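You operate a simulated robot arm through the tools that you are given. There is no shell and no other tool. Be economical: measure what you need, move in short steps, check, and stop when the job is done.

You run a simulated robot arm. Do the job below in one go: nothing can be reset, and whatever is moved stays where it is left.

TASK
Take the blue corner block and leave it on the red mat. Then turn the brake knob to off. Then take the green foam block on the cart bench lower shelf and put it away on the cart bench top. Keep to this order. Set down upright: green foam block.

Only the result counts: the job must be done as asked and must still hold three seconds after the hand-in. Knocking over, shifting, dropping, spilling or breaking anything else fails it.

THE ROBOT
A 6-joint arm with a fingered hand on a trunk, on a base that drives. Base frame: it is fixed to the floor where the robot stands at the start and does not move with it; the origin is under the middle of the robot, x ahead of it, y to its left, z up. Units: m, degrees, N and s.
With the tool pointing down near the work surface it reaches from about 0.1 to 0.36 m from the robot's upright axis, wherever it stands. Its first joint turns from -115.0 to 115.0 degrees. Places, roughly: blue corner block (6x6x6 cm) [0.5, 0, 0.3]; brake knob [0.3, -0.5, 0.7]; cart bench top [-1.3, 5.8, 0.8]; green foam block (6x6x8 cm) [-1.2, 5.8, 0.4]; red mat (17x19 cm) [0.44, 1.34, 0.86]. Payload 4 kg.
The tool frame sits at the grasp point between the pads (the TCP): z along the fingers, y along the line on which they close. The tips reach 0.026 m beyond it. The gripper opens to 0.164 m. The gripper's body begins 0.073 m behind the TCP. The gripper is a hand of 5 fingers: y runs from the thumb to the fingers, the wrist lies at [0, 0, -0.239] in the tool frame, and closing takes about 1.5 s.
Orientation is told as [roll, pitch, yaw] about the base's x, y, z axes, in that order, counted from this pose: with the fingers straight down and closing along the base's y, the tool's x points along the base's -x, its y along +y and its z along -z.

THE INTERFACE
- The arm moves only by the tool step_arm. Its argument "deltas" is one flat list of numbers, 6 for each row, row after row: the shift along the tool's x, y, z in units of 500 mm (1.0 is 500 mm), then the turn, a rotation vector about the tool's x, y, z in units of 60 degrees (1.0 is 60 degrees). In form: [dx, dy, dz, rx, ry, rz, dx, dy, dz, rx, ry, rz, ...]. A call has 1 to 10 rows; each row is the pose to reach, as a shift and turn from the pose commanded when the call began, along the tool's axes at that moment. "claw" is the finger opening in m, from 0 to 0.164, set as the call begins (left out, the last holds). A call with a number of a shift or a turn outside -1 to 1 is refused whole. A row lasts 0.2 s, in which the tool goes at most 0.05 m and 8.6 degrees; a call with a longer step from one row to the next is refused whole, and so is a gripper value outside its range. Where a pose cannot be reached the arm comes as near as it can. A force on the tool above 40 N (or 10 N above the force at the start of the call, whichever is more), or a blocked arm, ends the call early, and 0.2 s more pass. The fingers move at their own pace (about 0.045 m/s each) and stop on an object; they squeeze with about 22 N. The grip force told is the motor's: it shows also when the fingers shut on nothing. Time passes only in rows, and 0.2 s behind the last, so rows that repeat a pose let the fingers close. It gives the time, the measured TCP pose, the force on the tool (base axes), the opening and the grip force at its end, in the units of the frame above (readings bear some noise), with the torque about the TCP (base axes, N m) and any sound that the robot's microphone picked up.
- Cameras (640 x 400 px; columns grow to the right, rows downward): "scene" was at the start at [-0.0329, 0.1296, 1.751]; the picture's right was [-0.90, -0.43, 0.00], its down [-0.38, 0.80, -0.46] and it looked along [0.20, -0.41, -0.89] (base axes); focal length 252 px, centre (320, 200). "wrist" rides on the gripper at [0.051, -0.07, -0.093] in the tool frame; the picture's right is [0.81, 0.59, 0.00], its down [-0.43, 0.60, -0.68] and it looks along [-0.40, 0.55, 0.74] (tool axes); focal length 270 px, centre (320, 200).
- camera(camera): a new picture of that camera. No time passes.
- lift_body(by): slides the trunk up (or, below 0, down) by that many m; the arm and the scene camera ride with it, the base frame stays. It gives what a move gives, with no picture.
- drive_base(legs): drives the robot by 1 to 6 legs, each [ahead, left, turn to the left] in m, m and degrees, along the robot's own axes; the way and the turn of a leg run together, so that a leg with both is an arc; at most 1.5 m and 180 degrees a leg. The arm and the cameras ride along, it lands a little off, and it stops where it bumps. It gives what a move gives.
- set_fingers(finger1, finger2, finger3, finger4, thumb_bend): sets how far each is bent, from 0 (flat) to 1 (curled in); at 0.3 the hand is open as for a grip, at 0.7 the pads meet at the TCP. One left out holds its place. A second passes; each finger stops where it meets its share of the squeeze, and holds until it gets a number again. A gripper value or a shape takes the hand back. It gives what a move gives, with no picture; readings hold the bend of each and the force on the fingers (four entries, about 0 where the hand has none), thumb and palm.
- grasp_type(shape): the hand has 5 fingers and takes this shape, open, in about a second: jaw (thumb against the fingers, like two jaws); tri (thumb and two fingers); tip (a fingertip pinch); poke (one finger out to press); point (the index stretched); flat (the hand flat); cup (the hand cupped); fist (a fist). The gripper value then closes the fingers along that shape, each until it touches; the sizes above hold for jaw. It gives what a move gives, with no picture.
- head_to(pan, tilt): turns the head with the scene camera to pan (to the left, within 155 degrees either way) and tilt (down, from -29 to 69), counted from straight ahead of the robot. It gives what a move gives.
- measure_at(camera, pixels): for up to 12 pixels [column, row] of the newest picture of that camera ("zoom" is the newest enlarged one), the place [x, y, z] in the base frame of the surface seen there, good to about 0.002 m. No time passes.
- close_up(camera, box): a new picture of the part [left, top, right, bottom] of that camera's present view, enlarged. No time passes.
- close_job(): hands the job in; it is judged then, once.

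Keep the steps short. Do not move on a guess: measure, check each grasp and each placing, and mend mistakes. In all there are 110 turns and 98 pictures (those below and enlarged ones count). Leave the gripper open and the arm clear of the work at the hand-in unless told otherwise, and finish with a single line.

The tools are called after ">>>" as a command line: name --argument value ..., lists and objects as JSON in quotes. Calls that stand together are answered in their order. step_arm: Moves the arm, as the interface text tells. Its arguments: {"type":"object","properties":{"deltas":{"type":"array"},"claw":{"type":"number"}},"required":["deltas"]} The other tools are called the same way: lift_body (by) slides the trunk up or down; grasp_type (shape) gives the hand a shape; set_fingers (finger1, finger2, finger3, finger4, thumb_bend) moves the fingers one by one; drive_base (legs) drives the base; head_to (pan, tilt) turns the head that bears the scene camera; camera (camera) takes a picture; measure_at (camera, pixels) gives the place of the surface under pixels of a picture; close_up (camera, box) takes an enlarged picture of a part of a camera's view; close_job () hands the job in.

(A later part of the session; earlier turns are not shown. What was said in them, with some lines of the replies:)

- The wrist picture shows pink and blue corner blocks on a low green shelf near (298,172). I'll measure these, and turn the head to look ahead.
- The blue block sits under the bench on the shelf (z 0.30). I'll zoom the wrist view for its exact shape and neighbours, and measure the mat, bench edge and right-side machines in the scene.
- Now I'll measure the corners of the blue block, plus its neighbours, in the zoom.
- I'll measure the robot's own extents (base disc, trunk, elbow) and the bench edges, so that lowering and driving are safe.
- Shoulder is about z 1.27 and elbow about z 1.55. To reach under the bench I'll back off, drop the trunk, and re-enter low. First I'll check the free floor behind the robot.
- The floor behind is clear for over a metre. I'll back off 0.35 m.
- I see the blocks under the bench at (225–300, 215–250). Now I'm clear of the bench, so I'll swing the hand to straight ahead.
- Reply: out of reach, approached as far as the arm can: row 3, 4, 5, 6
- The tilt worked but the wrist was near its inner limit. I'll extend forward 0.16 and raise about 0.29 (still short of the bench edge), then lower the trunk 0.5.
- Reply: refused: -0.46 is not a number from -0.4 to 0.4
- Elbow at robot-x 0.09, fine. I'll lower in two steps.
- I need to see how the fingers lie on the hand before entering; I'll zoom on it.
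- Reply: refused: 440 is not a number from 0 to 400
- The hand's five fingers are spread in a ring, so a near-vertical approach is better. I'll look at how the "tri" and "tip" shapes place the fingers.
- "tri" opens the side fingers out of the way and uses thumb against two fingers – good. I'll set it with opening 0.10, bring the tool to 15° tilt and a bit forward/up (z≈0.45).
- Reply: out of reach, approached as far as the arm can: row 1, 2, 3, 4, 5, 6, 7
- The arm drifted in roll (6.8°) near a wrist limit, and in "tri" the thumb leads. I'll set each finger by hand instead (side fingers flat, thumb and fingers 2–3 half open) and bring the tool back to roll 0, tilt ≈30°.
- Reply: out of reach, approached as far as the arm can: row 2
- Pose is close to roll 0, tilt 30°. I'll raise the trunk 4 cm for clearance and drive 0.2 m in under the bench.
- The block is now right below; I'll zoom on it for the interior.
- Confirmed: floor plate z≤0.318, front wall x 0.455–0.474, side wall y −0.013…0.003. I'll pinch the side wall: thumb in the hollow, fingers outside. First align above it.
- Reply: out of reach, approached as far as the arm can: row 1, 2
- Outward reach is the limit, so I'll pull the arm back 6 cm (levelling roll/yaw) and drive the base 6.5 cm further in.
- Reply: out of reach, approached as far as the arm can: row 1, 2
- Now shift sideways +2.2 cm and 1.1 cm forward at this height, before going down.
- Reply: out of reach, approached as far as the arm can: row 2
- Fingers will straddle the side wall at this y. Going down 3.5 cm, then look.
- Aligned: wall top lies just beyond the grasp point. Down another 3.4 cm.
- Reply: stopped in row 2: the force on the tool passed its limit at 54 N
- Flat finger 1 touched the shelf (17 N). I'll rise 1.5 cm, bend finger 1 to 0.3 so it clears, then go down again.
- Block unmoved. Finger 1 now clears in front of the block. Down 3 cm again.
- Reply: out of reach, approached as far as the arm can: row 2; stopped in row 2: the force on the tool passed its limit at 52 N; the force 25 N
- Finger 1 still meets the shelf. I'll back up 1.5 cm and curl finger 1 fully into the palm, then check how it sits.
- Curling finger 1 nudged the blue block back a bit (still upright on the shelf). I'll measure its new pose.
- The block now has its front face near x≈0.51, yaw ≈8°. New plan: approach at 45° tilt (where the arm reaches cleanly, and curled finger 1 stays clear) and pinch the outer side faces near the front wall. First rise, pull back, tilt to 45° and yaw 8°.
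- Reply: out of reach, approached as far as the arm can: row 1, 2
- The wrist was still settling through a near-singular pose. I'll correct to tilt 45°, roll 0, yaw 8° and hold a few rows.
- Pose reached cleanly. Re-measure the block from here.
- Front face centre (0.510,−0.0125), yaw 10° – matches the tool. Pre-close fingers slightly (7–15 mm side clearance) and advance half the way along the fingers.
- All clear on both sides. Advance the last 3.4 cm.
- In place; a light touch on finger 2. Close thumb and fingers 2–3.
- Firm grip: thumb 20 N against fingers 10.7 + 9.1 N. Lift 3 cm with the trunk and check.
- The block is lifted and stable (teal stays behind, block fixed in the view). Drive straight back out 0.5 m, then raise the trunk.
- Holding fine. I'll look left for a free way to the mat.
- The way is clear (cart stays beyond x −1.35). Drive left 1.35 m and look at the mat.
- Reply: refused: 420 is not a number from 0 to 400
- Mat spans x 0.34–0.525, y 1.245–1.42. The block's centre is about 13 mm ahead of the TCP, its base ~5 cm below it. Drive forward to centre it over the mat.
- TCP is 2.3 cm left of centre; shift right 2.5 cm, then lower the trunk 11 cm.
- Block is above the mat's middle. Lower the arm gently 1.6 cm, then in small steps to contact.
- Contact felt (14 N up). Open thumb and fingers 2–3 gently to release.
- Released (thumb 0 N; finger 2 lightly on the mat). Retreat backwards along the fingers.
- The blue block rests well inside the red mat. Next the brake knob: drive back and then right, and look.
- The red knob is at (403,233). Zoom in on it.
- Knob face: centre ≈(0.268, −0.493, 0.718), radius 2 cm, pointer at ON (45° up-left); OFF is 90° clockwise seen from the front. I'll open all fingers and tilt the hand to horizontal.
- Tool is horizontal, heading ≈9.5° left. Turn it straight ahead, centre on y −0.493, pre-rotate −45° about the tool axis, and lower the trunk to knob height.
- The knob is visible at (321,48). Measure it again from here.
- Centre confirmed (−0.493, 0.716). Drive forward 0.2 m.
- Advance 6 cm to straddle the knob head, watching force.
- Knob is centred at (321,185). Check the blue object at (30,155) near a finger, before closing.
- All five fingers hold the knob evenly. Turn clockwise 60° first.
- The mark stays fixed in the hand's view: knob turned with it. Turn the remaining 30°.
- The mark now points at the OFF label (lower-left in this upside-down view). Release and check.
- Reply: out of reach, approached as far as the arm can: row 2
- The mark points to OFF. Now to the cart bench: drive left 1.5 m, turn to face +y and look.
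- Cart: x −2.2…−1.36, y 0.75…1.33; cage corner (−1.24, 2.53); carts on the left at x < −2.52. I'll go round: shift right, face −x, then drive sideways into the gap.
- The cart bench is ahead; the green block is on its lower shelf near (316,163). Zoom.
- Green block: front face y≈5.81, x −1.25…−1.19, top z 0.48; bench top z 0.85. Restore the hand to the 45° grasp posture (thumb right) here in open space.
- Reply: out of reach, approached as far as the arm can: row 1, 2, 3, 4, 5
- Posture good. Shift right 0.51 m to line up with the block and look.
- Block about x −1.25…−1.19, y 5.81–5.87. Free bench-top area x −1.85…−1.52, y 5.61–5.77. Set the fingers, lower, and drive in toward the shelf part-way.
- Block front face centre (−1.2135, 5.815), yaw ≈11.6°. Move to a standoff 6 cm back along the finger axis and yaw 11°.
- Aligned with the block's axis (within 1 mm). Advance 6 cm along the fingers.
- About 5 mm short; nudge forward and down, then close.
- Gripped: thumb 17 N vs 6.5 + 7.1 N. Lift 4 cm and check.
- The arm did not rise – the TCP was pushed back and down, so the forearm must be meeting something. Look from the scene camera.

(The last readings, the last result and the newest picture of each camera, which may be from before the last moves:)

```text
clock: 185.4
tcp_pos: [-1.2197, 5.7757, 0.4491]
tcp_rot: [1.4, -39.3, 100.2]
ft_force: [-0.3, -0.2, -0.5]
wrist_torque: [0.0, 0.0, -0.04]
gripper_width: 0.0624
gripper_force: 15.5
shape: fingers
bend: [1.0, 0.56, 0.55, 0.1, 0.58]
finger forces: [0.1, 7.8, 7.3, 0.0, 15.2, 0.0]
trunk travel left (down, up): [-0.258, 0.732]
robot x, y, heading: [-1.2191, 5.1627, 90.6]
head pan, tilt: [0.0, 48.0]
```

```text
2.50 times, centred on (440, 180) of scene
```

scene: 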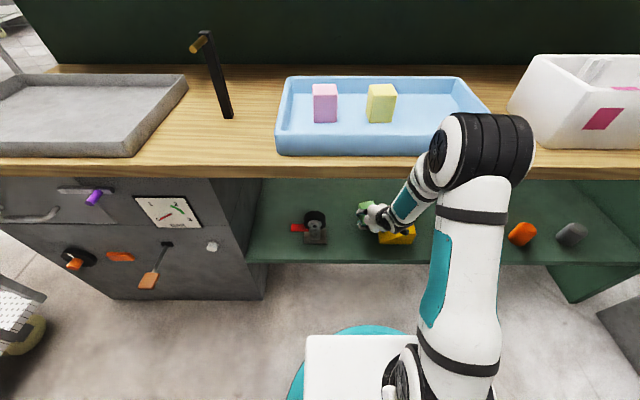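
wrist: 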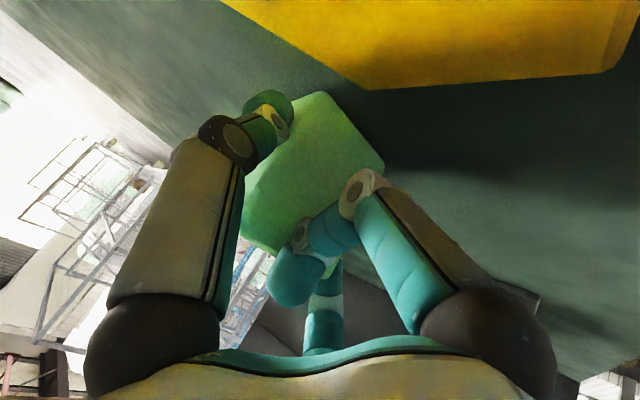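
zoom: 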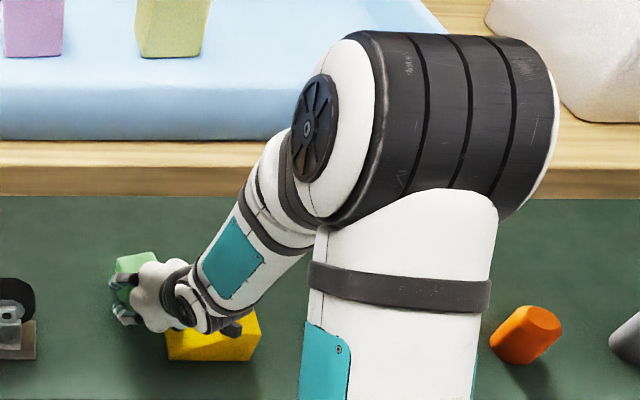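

The forearm is pressing the bench-top edge (y≈5.60). Undo: lower the trunk 4 cm again, then lift with the arm instead (that swings the elbow away from the edge).

>>> lift_body --by -0.04

>>> camera --camera "wrist"

```text
clock: 186.2
tcp_pos: [-1.2132, 5.8208, 0.461]
tcp_rot: [-1.0, -45.7, 101.6]
ft_force: [-0.2, -0.7, 0.4]
wrist_torque: [-0.05, 0.0, -0.01]
gripper_width: 0.0623
gripper_force: 15.0
shape: fingers
bend: [1.0, 0.56, 0.55, 0.1, 0.58]
finger forces: [0.0, 7.7, 7.4, 0.0, 15.2, 0.0]
trunk travel left (down, up): [-0.218, 0.772]
robot x, y, heading: [-1.2205, 5.1624, 90.8]
head pan, tilt: [0.0, 48.0]
```

```text
11 pictures are left
```

wrist: 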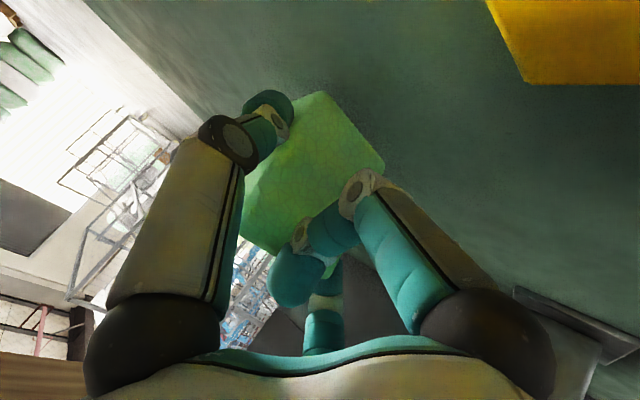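

>>> measure_at --camera "wrist" --pixels '[[320, 97], [380, 163], [350, 130], [290, 130], [345, 170], [270, 245], [250, 200], [275, 190], [298, 210]]'

>>> step_arm --deltas '[-0.028, 0, -0.028, 0, 0, 0, -0.0566, 0, -0.0566, 0, 0, 0]'

```text
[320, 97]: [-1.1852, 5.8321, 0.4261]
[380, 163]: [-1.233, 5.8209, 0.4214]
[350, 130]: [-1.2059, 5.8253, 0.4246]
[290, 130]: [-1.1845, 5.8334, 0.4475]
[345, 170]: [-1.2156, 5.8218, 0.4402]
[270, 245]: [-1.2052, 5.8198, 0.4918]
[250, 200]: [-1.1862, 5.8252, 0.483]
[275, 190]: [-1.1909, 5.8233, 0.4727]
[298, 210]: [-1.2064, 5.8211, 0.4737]
```

```text
clock: 187.0
tcp_pos: [-1.2137, 5.8003, 0.4611]
tcp_rot: [0.5, -41.3, 100.4]
ft_force: [0.7, 0.0, -0.3]
wrist_torque: [0.02, 0.02, -0.01]
gripper_width: 0.0627
gripper_force: 15.5
shape: fingers
bend: [1.0, 0.56, 0.55, 0.1, 0.58]
finger forces: [0.1, 7.7, 7.4, 0.1, 15.1, 0.0]
trunk travel left (down, up): [-0.218, 0.772]
robot x, y, heading: [-1.2214, 5.1664, 90.4]
head pan, tilt: [0.0, 48.0]
stopped in row 2: the arm was blocked; the commanded pose is now the measured one
```

The block is in fact ~2 cm clear of the shelf already (bottom z≈0.42). Back off 2 cm to free the forearm, then shift 4 cm left away from the yellow wedge.

>>> drive_base --legs '[[-0.025, 0.0, 0], [0, 0.045, 0]]'

>>> camera --camera "wrist"

```text
clock: 188.3
tcp_pos: [-1.2597, 5.782, 0.4645]
tcp_rot: [0.1, -42.0, 100.7]
ft_force: [0.3, -0.3, -0.7]
wrist_torque: [0.0, 0.01, -0.01]
gripper_width: 0.0623
gripper_force: 15.5
shape: fingers
bend: [1.0, 0.56, 0.55, 0.1, 0.58]
finger forces: [0.0, 7.8, 7.4, 0.1, 15.2, 0.0]
trunk travel left (down, up): [-0.218, 0.772]
robot x, y, heading: [-1.2693, 5.1414, 90.6]
head pan, tilt: [0.0, 48.0]
```

```text
10 pictures are left
```

wrist: 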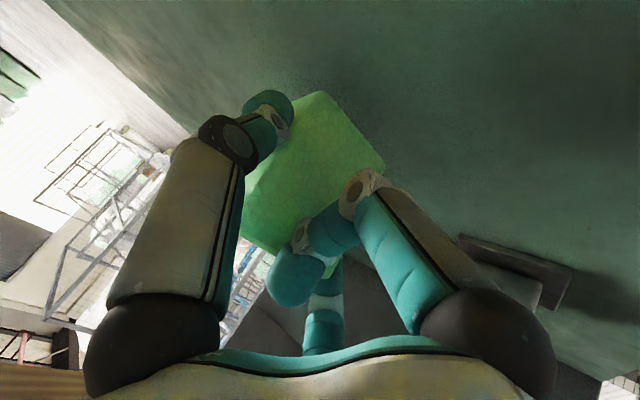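

Clear of the wedge. Drive straight back 0.55 m.

>>> drive_base --legs '[[-0.55, 0, 0]]'

>>> lift_body --by 0.4

>>> lift_body --by 0.2

>>> camera --camera "wrist"

>>> measure_at --camera "wrist" --pixels '[[320, 97], [380, 163], [350, 130], [290, 130], [345, 165], [270, 245], [250, 200], [275, 190], [298, 210]]'

```text
clock: 191.5
tcp_pos: [-1.2578, 5.2272, 0.4643]
tcp_rot: [0.2, -42.0, 101.0]
ft_force: [-0.6, -0.5, -0.1]
wrist_torque: [-0.02, -0.04, 0.0]
gripper_width: 0.0624
gripper_force: 14.8
shape: fingers
bend: [1.0, 0.56, 0.55, 0.1, 0.58]
finger forces: [0.0, 7.7, 7.4, 0.1, 15.1, 0.1]
trunk travel left (down, up): [-0.218, 0.772]
robot x, y, heading: [-1.258, 4.5837, 90.7]
head pan, tilt: [0.0, 48.0]
```

```text
clock: 195.3
tcp_pos: [-1.2575, 5.228, 0.8641]
tcp_rot: [0.2, -42.0, 101.0]
ft_force: [-0.4, 0.5, -1.1]
wrist_torque: [-0.02, 0.0, 0.01]
gripper_width: 0.0621
gripper_force: 15.6
shape: fingers
bend: [1.0, 0.56, 0.55, 0.1, 0.58]
finger forces: [0.1, 7.8, 7.3, 0.0, 15.1, 0.0]
trunk travel left (down, up): [-0.618, 0.372]
robot x, y, heading: [-1.2578, 4.5892, 91.0]
head pan, tilt: [0.0, 48.0]
```

```text
clock: 197.5
tcp_pos: [-1.2579, 5.2273, 1.0633]
tcp_rot: [0.2, -42.0, 101.1]
ft_force: [0.3, 0.6, 0.4]
wrist_torque: [0.0, 0.01, -0.03]
gripper_width: 0.0623
gripper_force: 15.2
shape: fingers
bend: [1.0, 0.56, 0.55, 0.1, 0.58]
finger forces: [0.1, 7.6, 7.4, 0.1, 15.1, 0.0]
trunk travel left (down, up): [-0.818, 0.172]
robot x, y, heading: [-1.2571, 4.5857, 90.8]
head pan, tilt: [0.0, 48.0]
```

```text
9 pictures are left
```

wrist: 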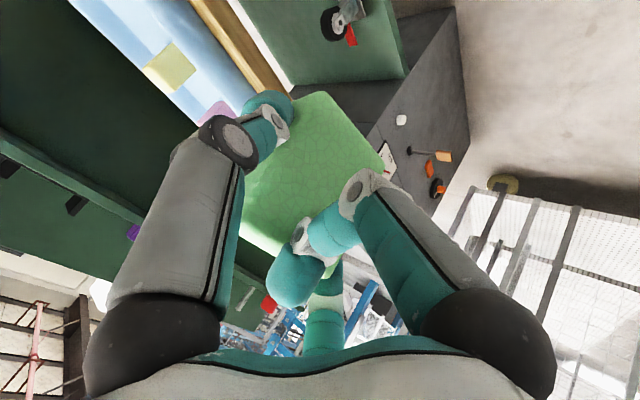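

```text
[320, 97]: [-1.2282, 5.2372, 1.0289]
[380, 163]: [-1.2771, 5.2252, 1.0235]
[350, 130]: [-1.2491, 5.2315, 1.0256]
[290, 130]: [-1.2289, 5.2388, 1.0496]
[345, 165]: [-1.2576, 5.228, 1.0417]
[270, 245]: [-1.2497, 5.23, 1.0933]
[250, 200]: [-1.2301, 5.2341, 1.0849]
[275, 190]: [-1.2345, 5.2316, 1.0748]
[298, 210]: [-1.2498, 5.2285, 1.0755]
```

Block held, nearly upright. Zoom to check its bottom edge for tilt.

>>> close_up --camera "wrist" --box '[220, 70, 420, 270]'

```text
2.00 times, centred on (320, 170) of wrist
```

zoom: 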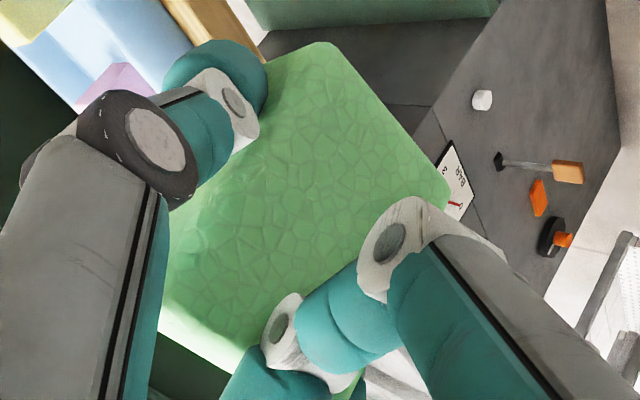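

>>> measure_at --camera "zoom" --pixels '[[320, 50], [345, 70], [390, 120], [420, 160], [440, 190], [275, 65], [180, 300], [235, 345], [165, 250], [225, 360]]'

```text
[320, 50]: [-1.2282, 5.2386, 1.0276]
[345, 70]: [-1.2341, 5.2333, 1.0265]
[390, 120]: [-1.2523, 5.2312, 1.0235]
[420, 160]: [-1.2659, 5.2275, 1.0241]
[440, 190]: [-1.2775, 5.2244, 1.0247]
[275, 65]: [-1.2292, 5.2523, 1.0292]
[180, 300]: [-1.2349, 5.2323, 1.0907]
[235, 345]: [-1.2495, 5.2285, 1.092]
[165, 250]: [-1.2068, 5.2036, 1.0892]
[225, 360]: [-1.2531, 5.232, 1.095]
```

The block is upright (bottom ≈4 cm below TCP). Drive left 0.36 and forward 0.40 to be over the free spot (x −1.62, y 5.68).

>>> drive_base --legs '[[0, 0.357, 0], [0.4, 0, 0]]'

>>> head_to --pan 5 --tilt 45

>>> camera --camera "scene"

```text
clock: 201.9
tcp_pos: [-1.6194, 5.6158, 1.0645]
tcp_rot: [0.1, -42.0, 101.0]
ft_force: [0.2, 0.1, -0.4]
wrist_torque: [-0.02, 0.02, -0.01]
gripper_width: 0.0626
gripper_force: 14.9
shape: fingers
bend: [1.0, 0.56, 0.55, 0.1, 0.58]
finger forces: [0.1, 7.6, 7.4, 0.1, 15.2, 0.0]
trunk travel left (down, up): [-0.818, 0.172]
robot x, y, heading: [-1.6215, 4.9726, 90.6]
head pan, tilt: [0.0, 48.0]
```

```text
clock: 202.5
tcp_pos: [-1.6188, 5.6155, 1.0641]
tcp_rot: [0.3, -41.9, 101.0]
ft_force: [-0.4, 0.1, -0.8]
wrist_torque: [0.03, 0.01, -0.01]
gripper_width: 0.0625
gripper_force: 15.5
shape: fingers
bend: [1.0, 0.56, 0.55, 0.1, 0.58]
finger forces: [0.0, 7.7, 7.5, 0.0, 15.1, 0.1]
trunk travel left (down, up): [-0.818, 0.172]
robot x, y, heading: [-1.6234, 4.9745, 90.7]
head pan, tilt: [5.0, 45.0]
```

```text
7 pictures are left
```

scene: 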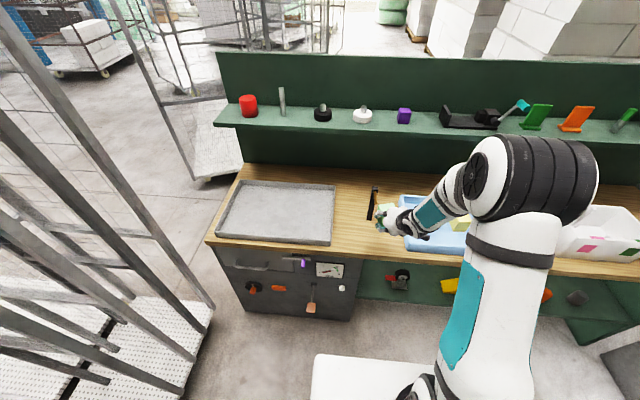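

>>> measure_at --camera "scene" --pixels '[[335, 240], [332, 190], [355, 235], [350, 250], [371, 216], [375, 190], [398, 235], [404, 200], [380, 240]]'

```text
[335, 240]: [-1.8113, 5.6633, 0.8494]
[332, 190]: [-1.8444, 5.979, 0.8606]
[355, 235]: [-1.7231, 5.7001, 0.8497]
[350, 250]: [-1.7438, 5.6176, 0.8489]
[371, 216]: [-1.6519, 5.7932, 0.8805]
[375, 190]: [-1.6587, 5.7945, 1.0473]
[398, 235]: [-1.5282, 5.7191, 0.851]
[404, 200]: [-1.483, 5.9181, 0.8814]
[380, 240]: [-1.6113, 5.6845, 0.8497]
```

Spot is free: post at (−1.655, 5.79), blue tray x > −1.52. Drive 3 cm further and lower the trunk 14 cm.

>>> drive_base --legs '[[0.032, 0, 0]]'

>>> lift_body --by -0.14

>>> close_up --camera "scene" --box '[330, 150, 470, 260]'

```text
clock: 203.4
tcp_pos: [-1.619, 5.6484, 1.0629]
tcp_rot: [0.2, -41.9, 101.1]
ft_force: [0.8, 0.7, -0.7]
wrist_torque: [-0.04, 0.0, 0.03]
gripper_width: 0.0623
gripper_force: 15.2
shape: fingers
bend: [1.0, 0.56, 0.55, 0.1, 0.58]
finger forces: [0.1, 7.7, 7.4, 0.1, 15.1, 0.0]
trunk travel left (down, up): [-0.818, 0.172]
robot x, y, heading: [-1.6217, 5.0022, 90.9]
head pan, tilt: [5.0, 45.0]
```

```text
clock: 205.1
tcp_pos: [-1.6199, 5.6473, 0.9235]
tcp_rot: [0.1, -42.0, 101.0]
ft_force: [0.1, -0.1, -0.5]
wrist_torque: [-0.03, 0.01, -0.04]
gripper_width: 0.0621
gripper_force: 15.0
shape: fingers
bend: [1.0, 0.56, 0.55, 0.1, 0.58]
finger forces: [0.2, 7.8, 7.4, 0.0, 15.1, 0.0]
trunk travel left (down, up): [-0.678, 0.312]
robot x, y, heading: [-1.6202, 5.0012, 90.7]
head pan, tilt: [5.0, 45.0]
```

```text
3.64 times, centred on (400, 205) of scene
```

zoom: 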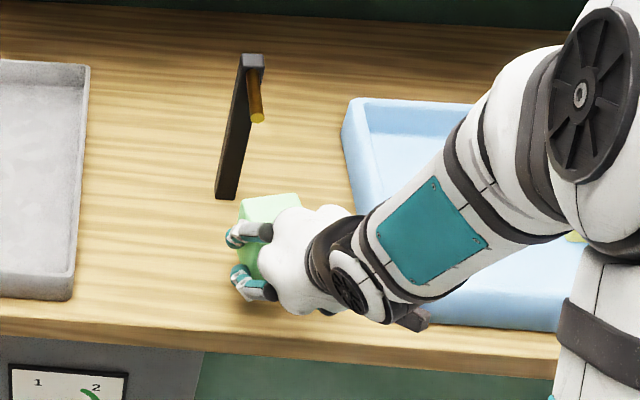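

Block hovers over clear wood. Lower 2.7 cm with the arm, then 2 × small steps to contact.

>>> step_arm --deltas '[0.018, 0, 0.02, 0, 0, 0, 0.036, 0, 0.04, 0, 0, 0]'

>>> step_arm --deltas '[0.0027, 0, 0.003, 0, 0, 0, 0.0054, 0, 0.006, 0, 0, 0]'

```text
clock: 205.7
tcp_pos: [-1.6211, 5.646, 0.8968]
tcp_rot: [0.2, -42.0, 100.8]
ft_force: [-0.5, 1.3, -0.2]
wrist_torque: [-0.04, 0.0, 0.01]
gripper_width: 0.0625
gripper_force: 15.6
shape: fingers
bend: [1.0, 0.56, 0.55, 0.1, 0.58]
finger forces: [0.1, 7.7, 7.4, 0.0, 15.1, 0.0]
trunk travel left (down, up): [-0.678, 0.312]
robot x, y, heading: [-1.6238, 5.0035, 90.5]
head pan, tilt: [5.0, 45.0]
```

```text
clock: 206.2
tcp_pos: [-1.6205, 5.6474, 0.8933]
tcp_rot: [0.2, -42.1, 101.0]
ft_force: [-0.3, -0.8, 4.4]
wrist_torque: [-0.05, 0.12, 0.02]
gripper_width: 0.0624
gripper_force: 15.7
shape: fingers
bend: [1.0, 0.56, 0.55, 0.1, 0.58]
finger forces: [0.0, 8.3, 7.4, 0.0, 15.6, 0.0]
trunk travel left (down, up): [-0.678, 0.312]
robot x, y, heading: [-1.6202, 5.0033, 90.8]
head pan, tilt: [5.0, 45.0]
```

First contact (4.4 N). One more 1.5 mm, then measure the block's bottom.

>>> step_arm --deltas '[0.002, 0, 0.0022, 0, 0, 0]'

>>> close_up --camera "wrist" --box '[220, 70, 420, 270]'

>>> measure_at --camera "zoom" --pixels '[[320, 50], [345, 70], [390, 120], [440, 190], [275, 65], [180, 300], [235, 345]]'

```text
clock: 206.7
tcp_pos: [-1.6201, 5.6456, 0.8927]
tcp_rot: [0.2, -42.1, 101.0]
ft_force: [0.0, -1.8, 8.6]
wrist_torque: [0.0, 0.25, 0.07]
gripper_width: 0.0625
gripper_force: 16.1
shape: fingers
bend: [1.0, 0.57, 0.55, 0.1, 0.58]
finger forces: [0.0, 8.6, 7.6, 0.0, 16.3, 0.0]
trunk travel left (down, up): [-0.678, 0.312]
robot x, y, heading: [-1.6219, 5.0057, 90.8]
head pan, tilt: [5.0, 45.0]
```

```text
2.00 times, centred on (320, 170) of wrist
```

zoom: 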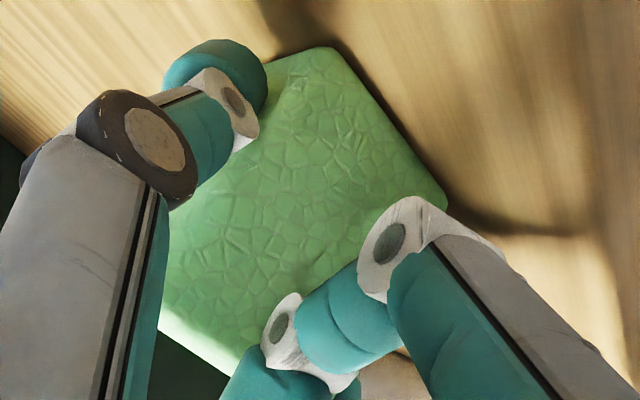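

```text
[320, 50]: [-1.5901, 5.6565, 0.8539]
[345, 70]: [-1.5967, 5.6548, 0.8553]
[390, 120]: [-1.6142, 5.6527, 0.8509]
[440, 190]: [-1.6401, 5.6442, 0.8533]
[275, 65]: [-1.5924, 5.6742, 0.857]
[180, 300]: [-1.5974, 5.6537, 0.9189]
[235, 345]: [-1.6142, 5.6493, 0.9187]
```

Block bottom is on the wood (z≈0.851). Release gently.

>>> set_fingers --finger2 0.49 --finger3 0.49 --thumb_bend 0.48

>>> camera --camera "wrist"

```text
clock: 207.7
tcp_pos: [-1.6201, 5.6468, 0.8911]
tcp_rot: [0.3, -41.9, 101.0]
ft_force: [0.7, -0.1, 7.7]
wrist_torque: [0.02, 0.26, -0.02]
gripper_width: 0.0729
gripper_force: 3.4
shape: fingers
bend: [1.0, 0.52, 0.49, 0.1, 0.48]
finger forces: [0.0, 6.7, 0.0, 0.1, 0.1, 0.1]
trunk travel left (down, up): [-0.678, 0.312]
robot x, y, heading: [-1.6251, 5.0064, 90.9]
head pan, tilt: [5.0, 45.0]
```

```text
4 pictures are left
```

wrist: 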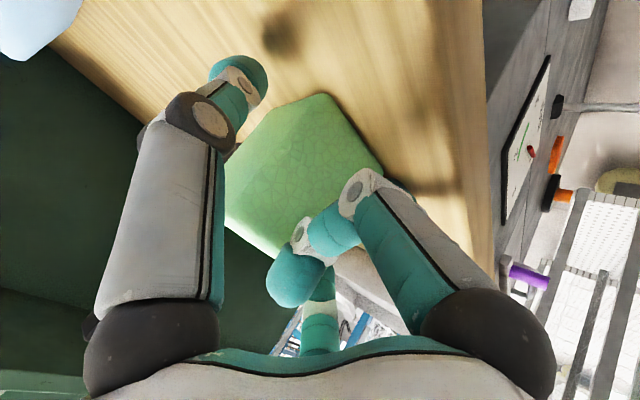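

Released (thumb and finger 3 free; finger 2 rests on the wood). Rise a few mm, then retreat along the finger axis.

>>> step_arm --deltas '[-0.008, 0, -0.009, 0, 0, 0, -0.008, 0, -0.05, 0, 0, 0, -0.008, 0, -0.13, 0, 0, 0, -0.008, 0, -0.21, 0, 0, 0]'

>>> lift_body --by 0.15

>>> drive_base --legs '[[-0.3, 0, 0]]'

>>> grasp_type --shape "jaw"

>>> camera --camera "scene"

```text
clock: 208.7
tcp_pos: [-1.6067, 5.58, 0.9725]
tcp_rot: [0.3, -42.0, 101.0]
ft_force: [0.1, 0.1, 0.2]
wrist_torque: [0.0, -0.01, 0.01]
gripper_width: 0.0734
gripper_force: 0.0
shape: fingers
bend: [1.0, 0.49, 0.49, 0.1, 0.48]
finger forces: [0.0, 0.0, 0.0, 0.0, 0.1, 0.0]
trunk travel left (down, up): [-0.678, 0.312]
robot x, y, heading: [-1.6181, 5.0033, 90.6]
head pan, tilt: [5.0, 45.0]
```

```text
clock: 210.4
tcp_pos: [-1.6061, 5.5821, 1.1209]
tcp_rot: [0.2, -42.0, 101.0]
ft_force: [0.0, -0.4, -0.3]
wrist_torque: [-0.01, 0.0, 0.03]
gripper_width: 0.0734
gripper_force: 0.1
shape: fingers
bend: [1.0, 0.49, 0.49, 0.1, 0.48]
finger forces: [0.1, 0.1, 0.1, 0.0, 0.1, 0.0]
trunk travel left (down, up): [-0.828, 0.162]
robot x, y, heading: [-1.6223, 5.0081, 90.8]
head pan, tilt: [5.0, 45.0]
```

```text
clock: 212.4
tcp_pos: [-1.6032, 5.2855, 1.1215]
tcp_rot: [0.1, -42.0, 101.1]
ft_force: [0.2, 1.3, 0.2]
wrist_torque: [0.0, 0.04, 0.01]
gripper_width: 0.073
gripper_force: 0.1
shape: fingers
bend: [1.0, 0.49, 0.49, 0.1, 0.48]
finger forces: [0.0, 0.0, 0.0, 0.0, 0.1, 0.0]
trunk travel left (down, up): [-0.828, 0.162]
robot x, y, heading: [-1.6162, 4.707, 90.8]
head pan, tilt: [5.0, 45.0]
```

```text
clock: 213.3
tcp_pos: [-1.6033, 5.2865, 1.1216]
tcp_rot: [0.2, -42.1, 101.0]
ft_force: [0.4, 0.4, 0.2]
wrist_torque: [-0.04, -0.01, 0.02]
gripper_width: 0.164
gripper_force: 0.1
shape: jaw
bend: [0.3, 0.3, 0.3, 0.3, 0.3]
finger forces: [0.0, 0.0, 0.0, 0.0, 0.0, 0.0]
trunk travel left (down, up): [-0.828, 0.162]
robot x, y, heading: [-1.617, 4.7068, 90.8]
head pan, tilt: [5.0, 45.0]
```

```text
3 pictures are left
```

scene: 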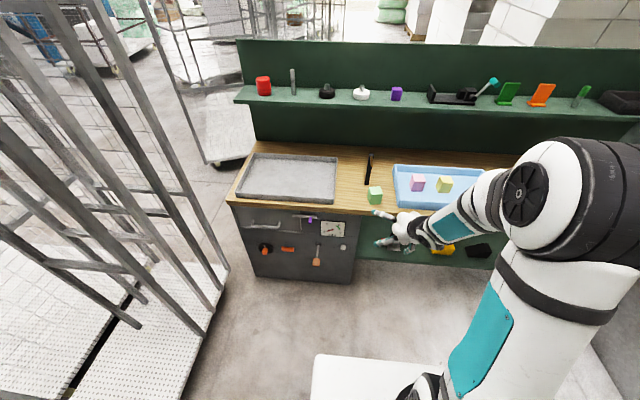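

The green block stands on the bench top. One close-up to confirm uprightness and that the shelf items are undisturbed.

>>> close_up --camera "scene" --box '[340, 150, 500, 270]'

>>> measure_at --camera "zoom" --pixels '[[125, 160], [155, 155], [130, 180], [165, 180], [140, 205], [145, 145]]'

```text
3.33 times, centred on (420, 210) of scene
```

zoom: 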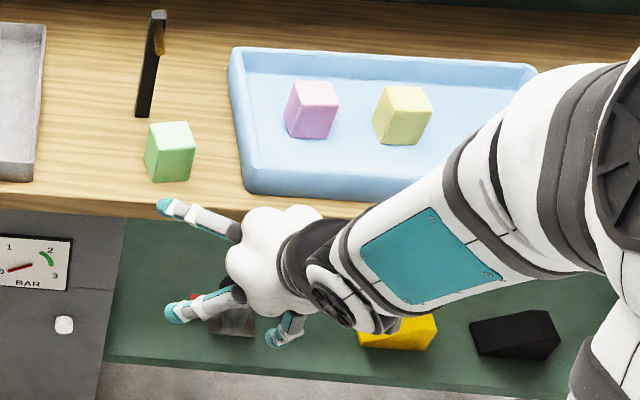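

```text
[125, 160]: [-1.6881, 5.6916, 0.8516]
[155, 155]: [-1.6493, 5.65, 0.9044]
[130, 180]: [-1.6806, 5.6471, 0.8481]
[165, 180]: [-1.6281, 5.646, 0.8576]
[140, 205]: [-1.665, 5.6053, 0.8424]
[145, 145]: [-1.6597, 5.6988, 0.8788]
```

The green block stands upright and well inside the edge. The shelf items look undisturbed, the hand is open and the arm is clear, so I'm handing in.

>>> close_job

```text
The job is handed in.
```

The blue corner block is on the red mat, the brake knob is turned to off, and the green foam block stands upright on the cart bench top; while I was lifting the foam block, the forearm pressed briefly against the cart bench edge, but nothing there looked moved.
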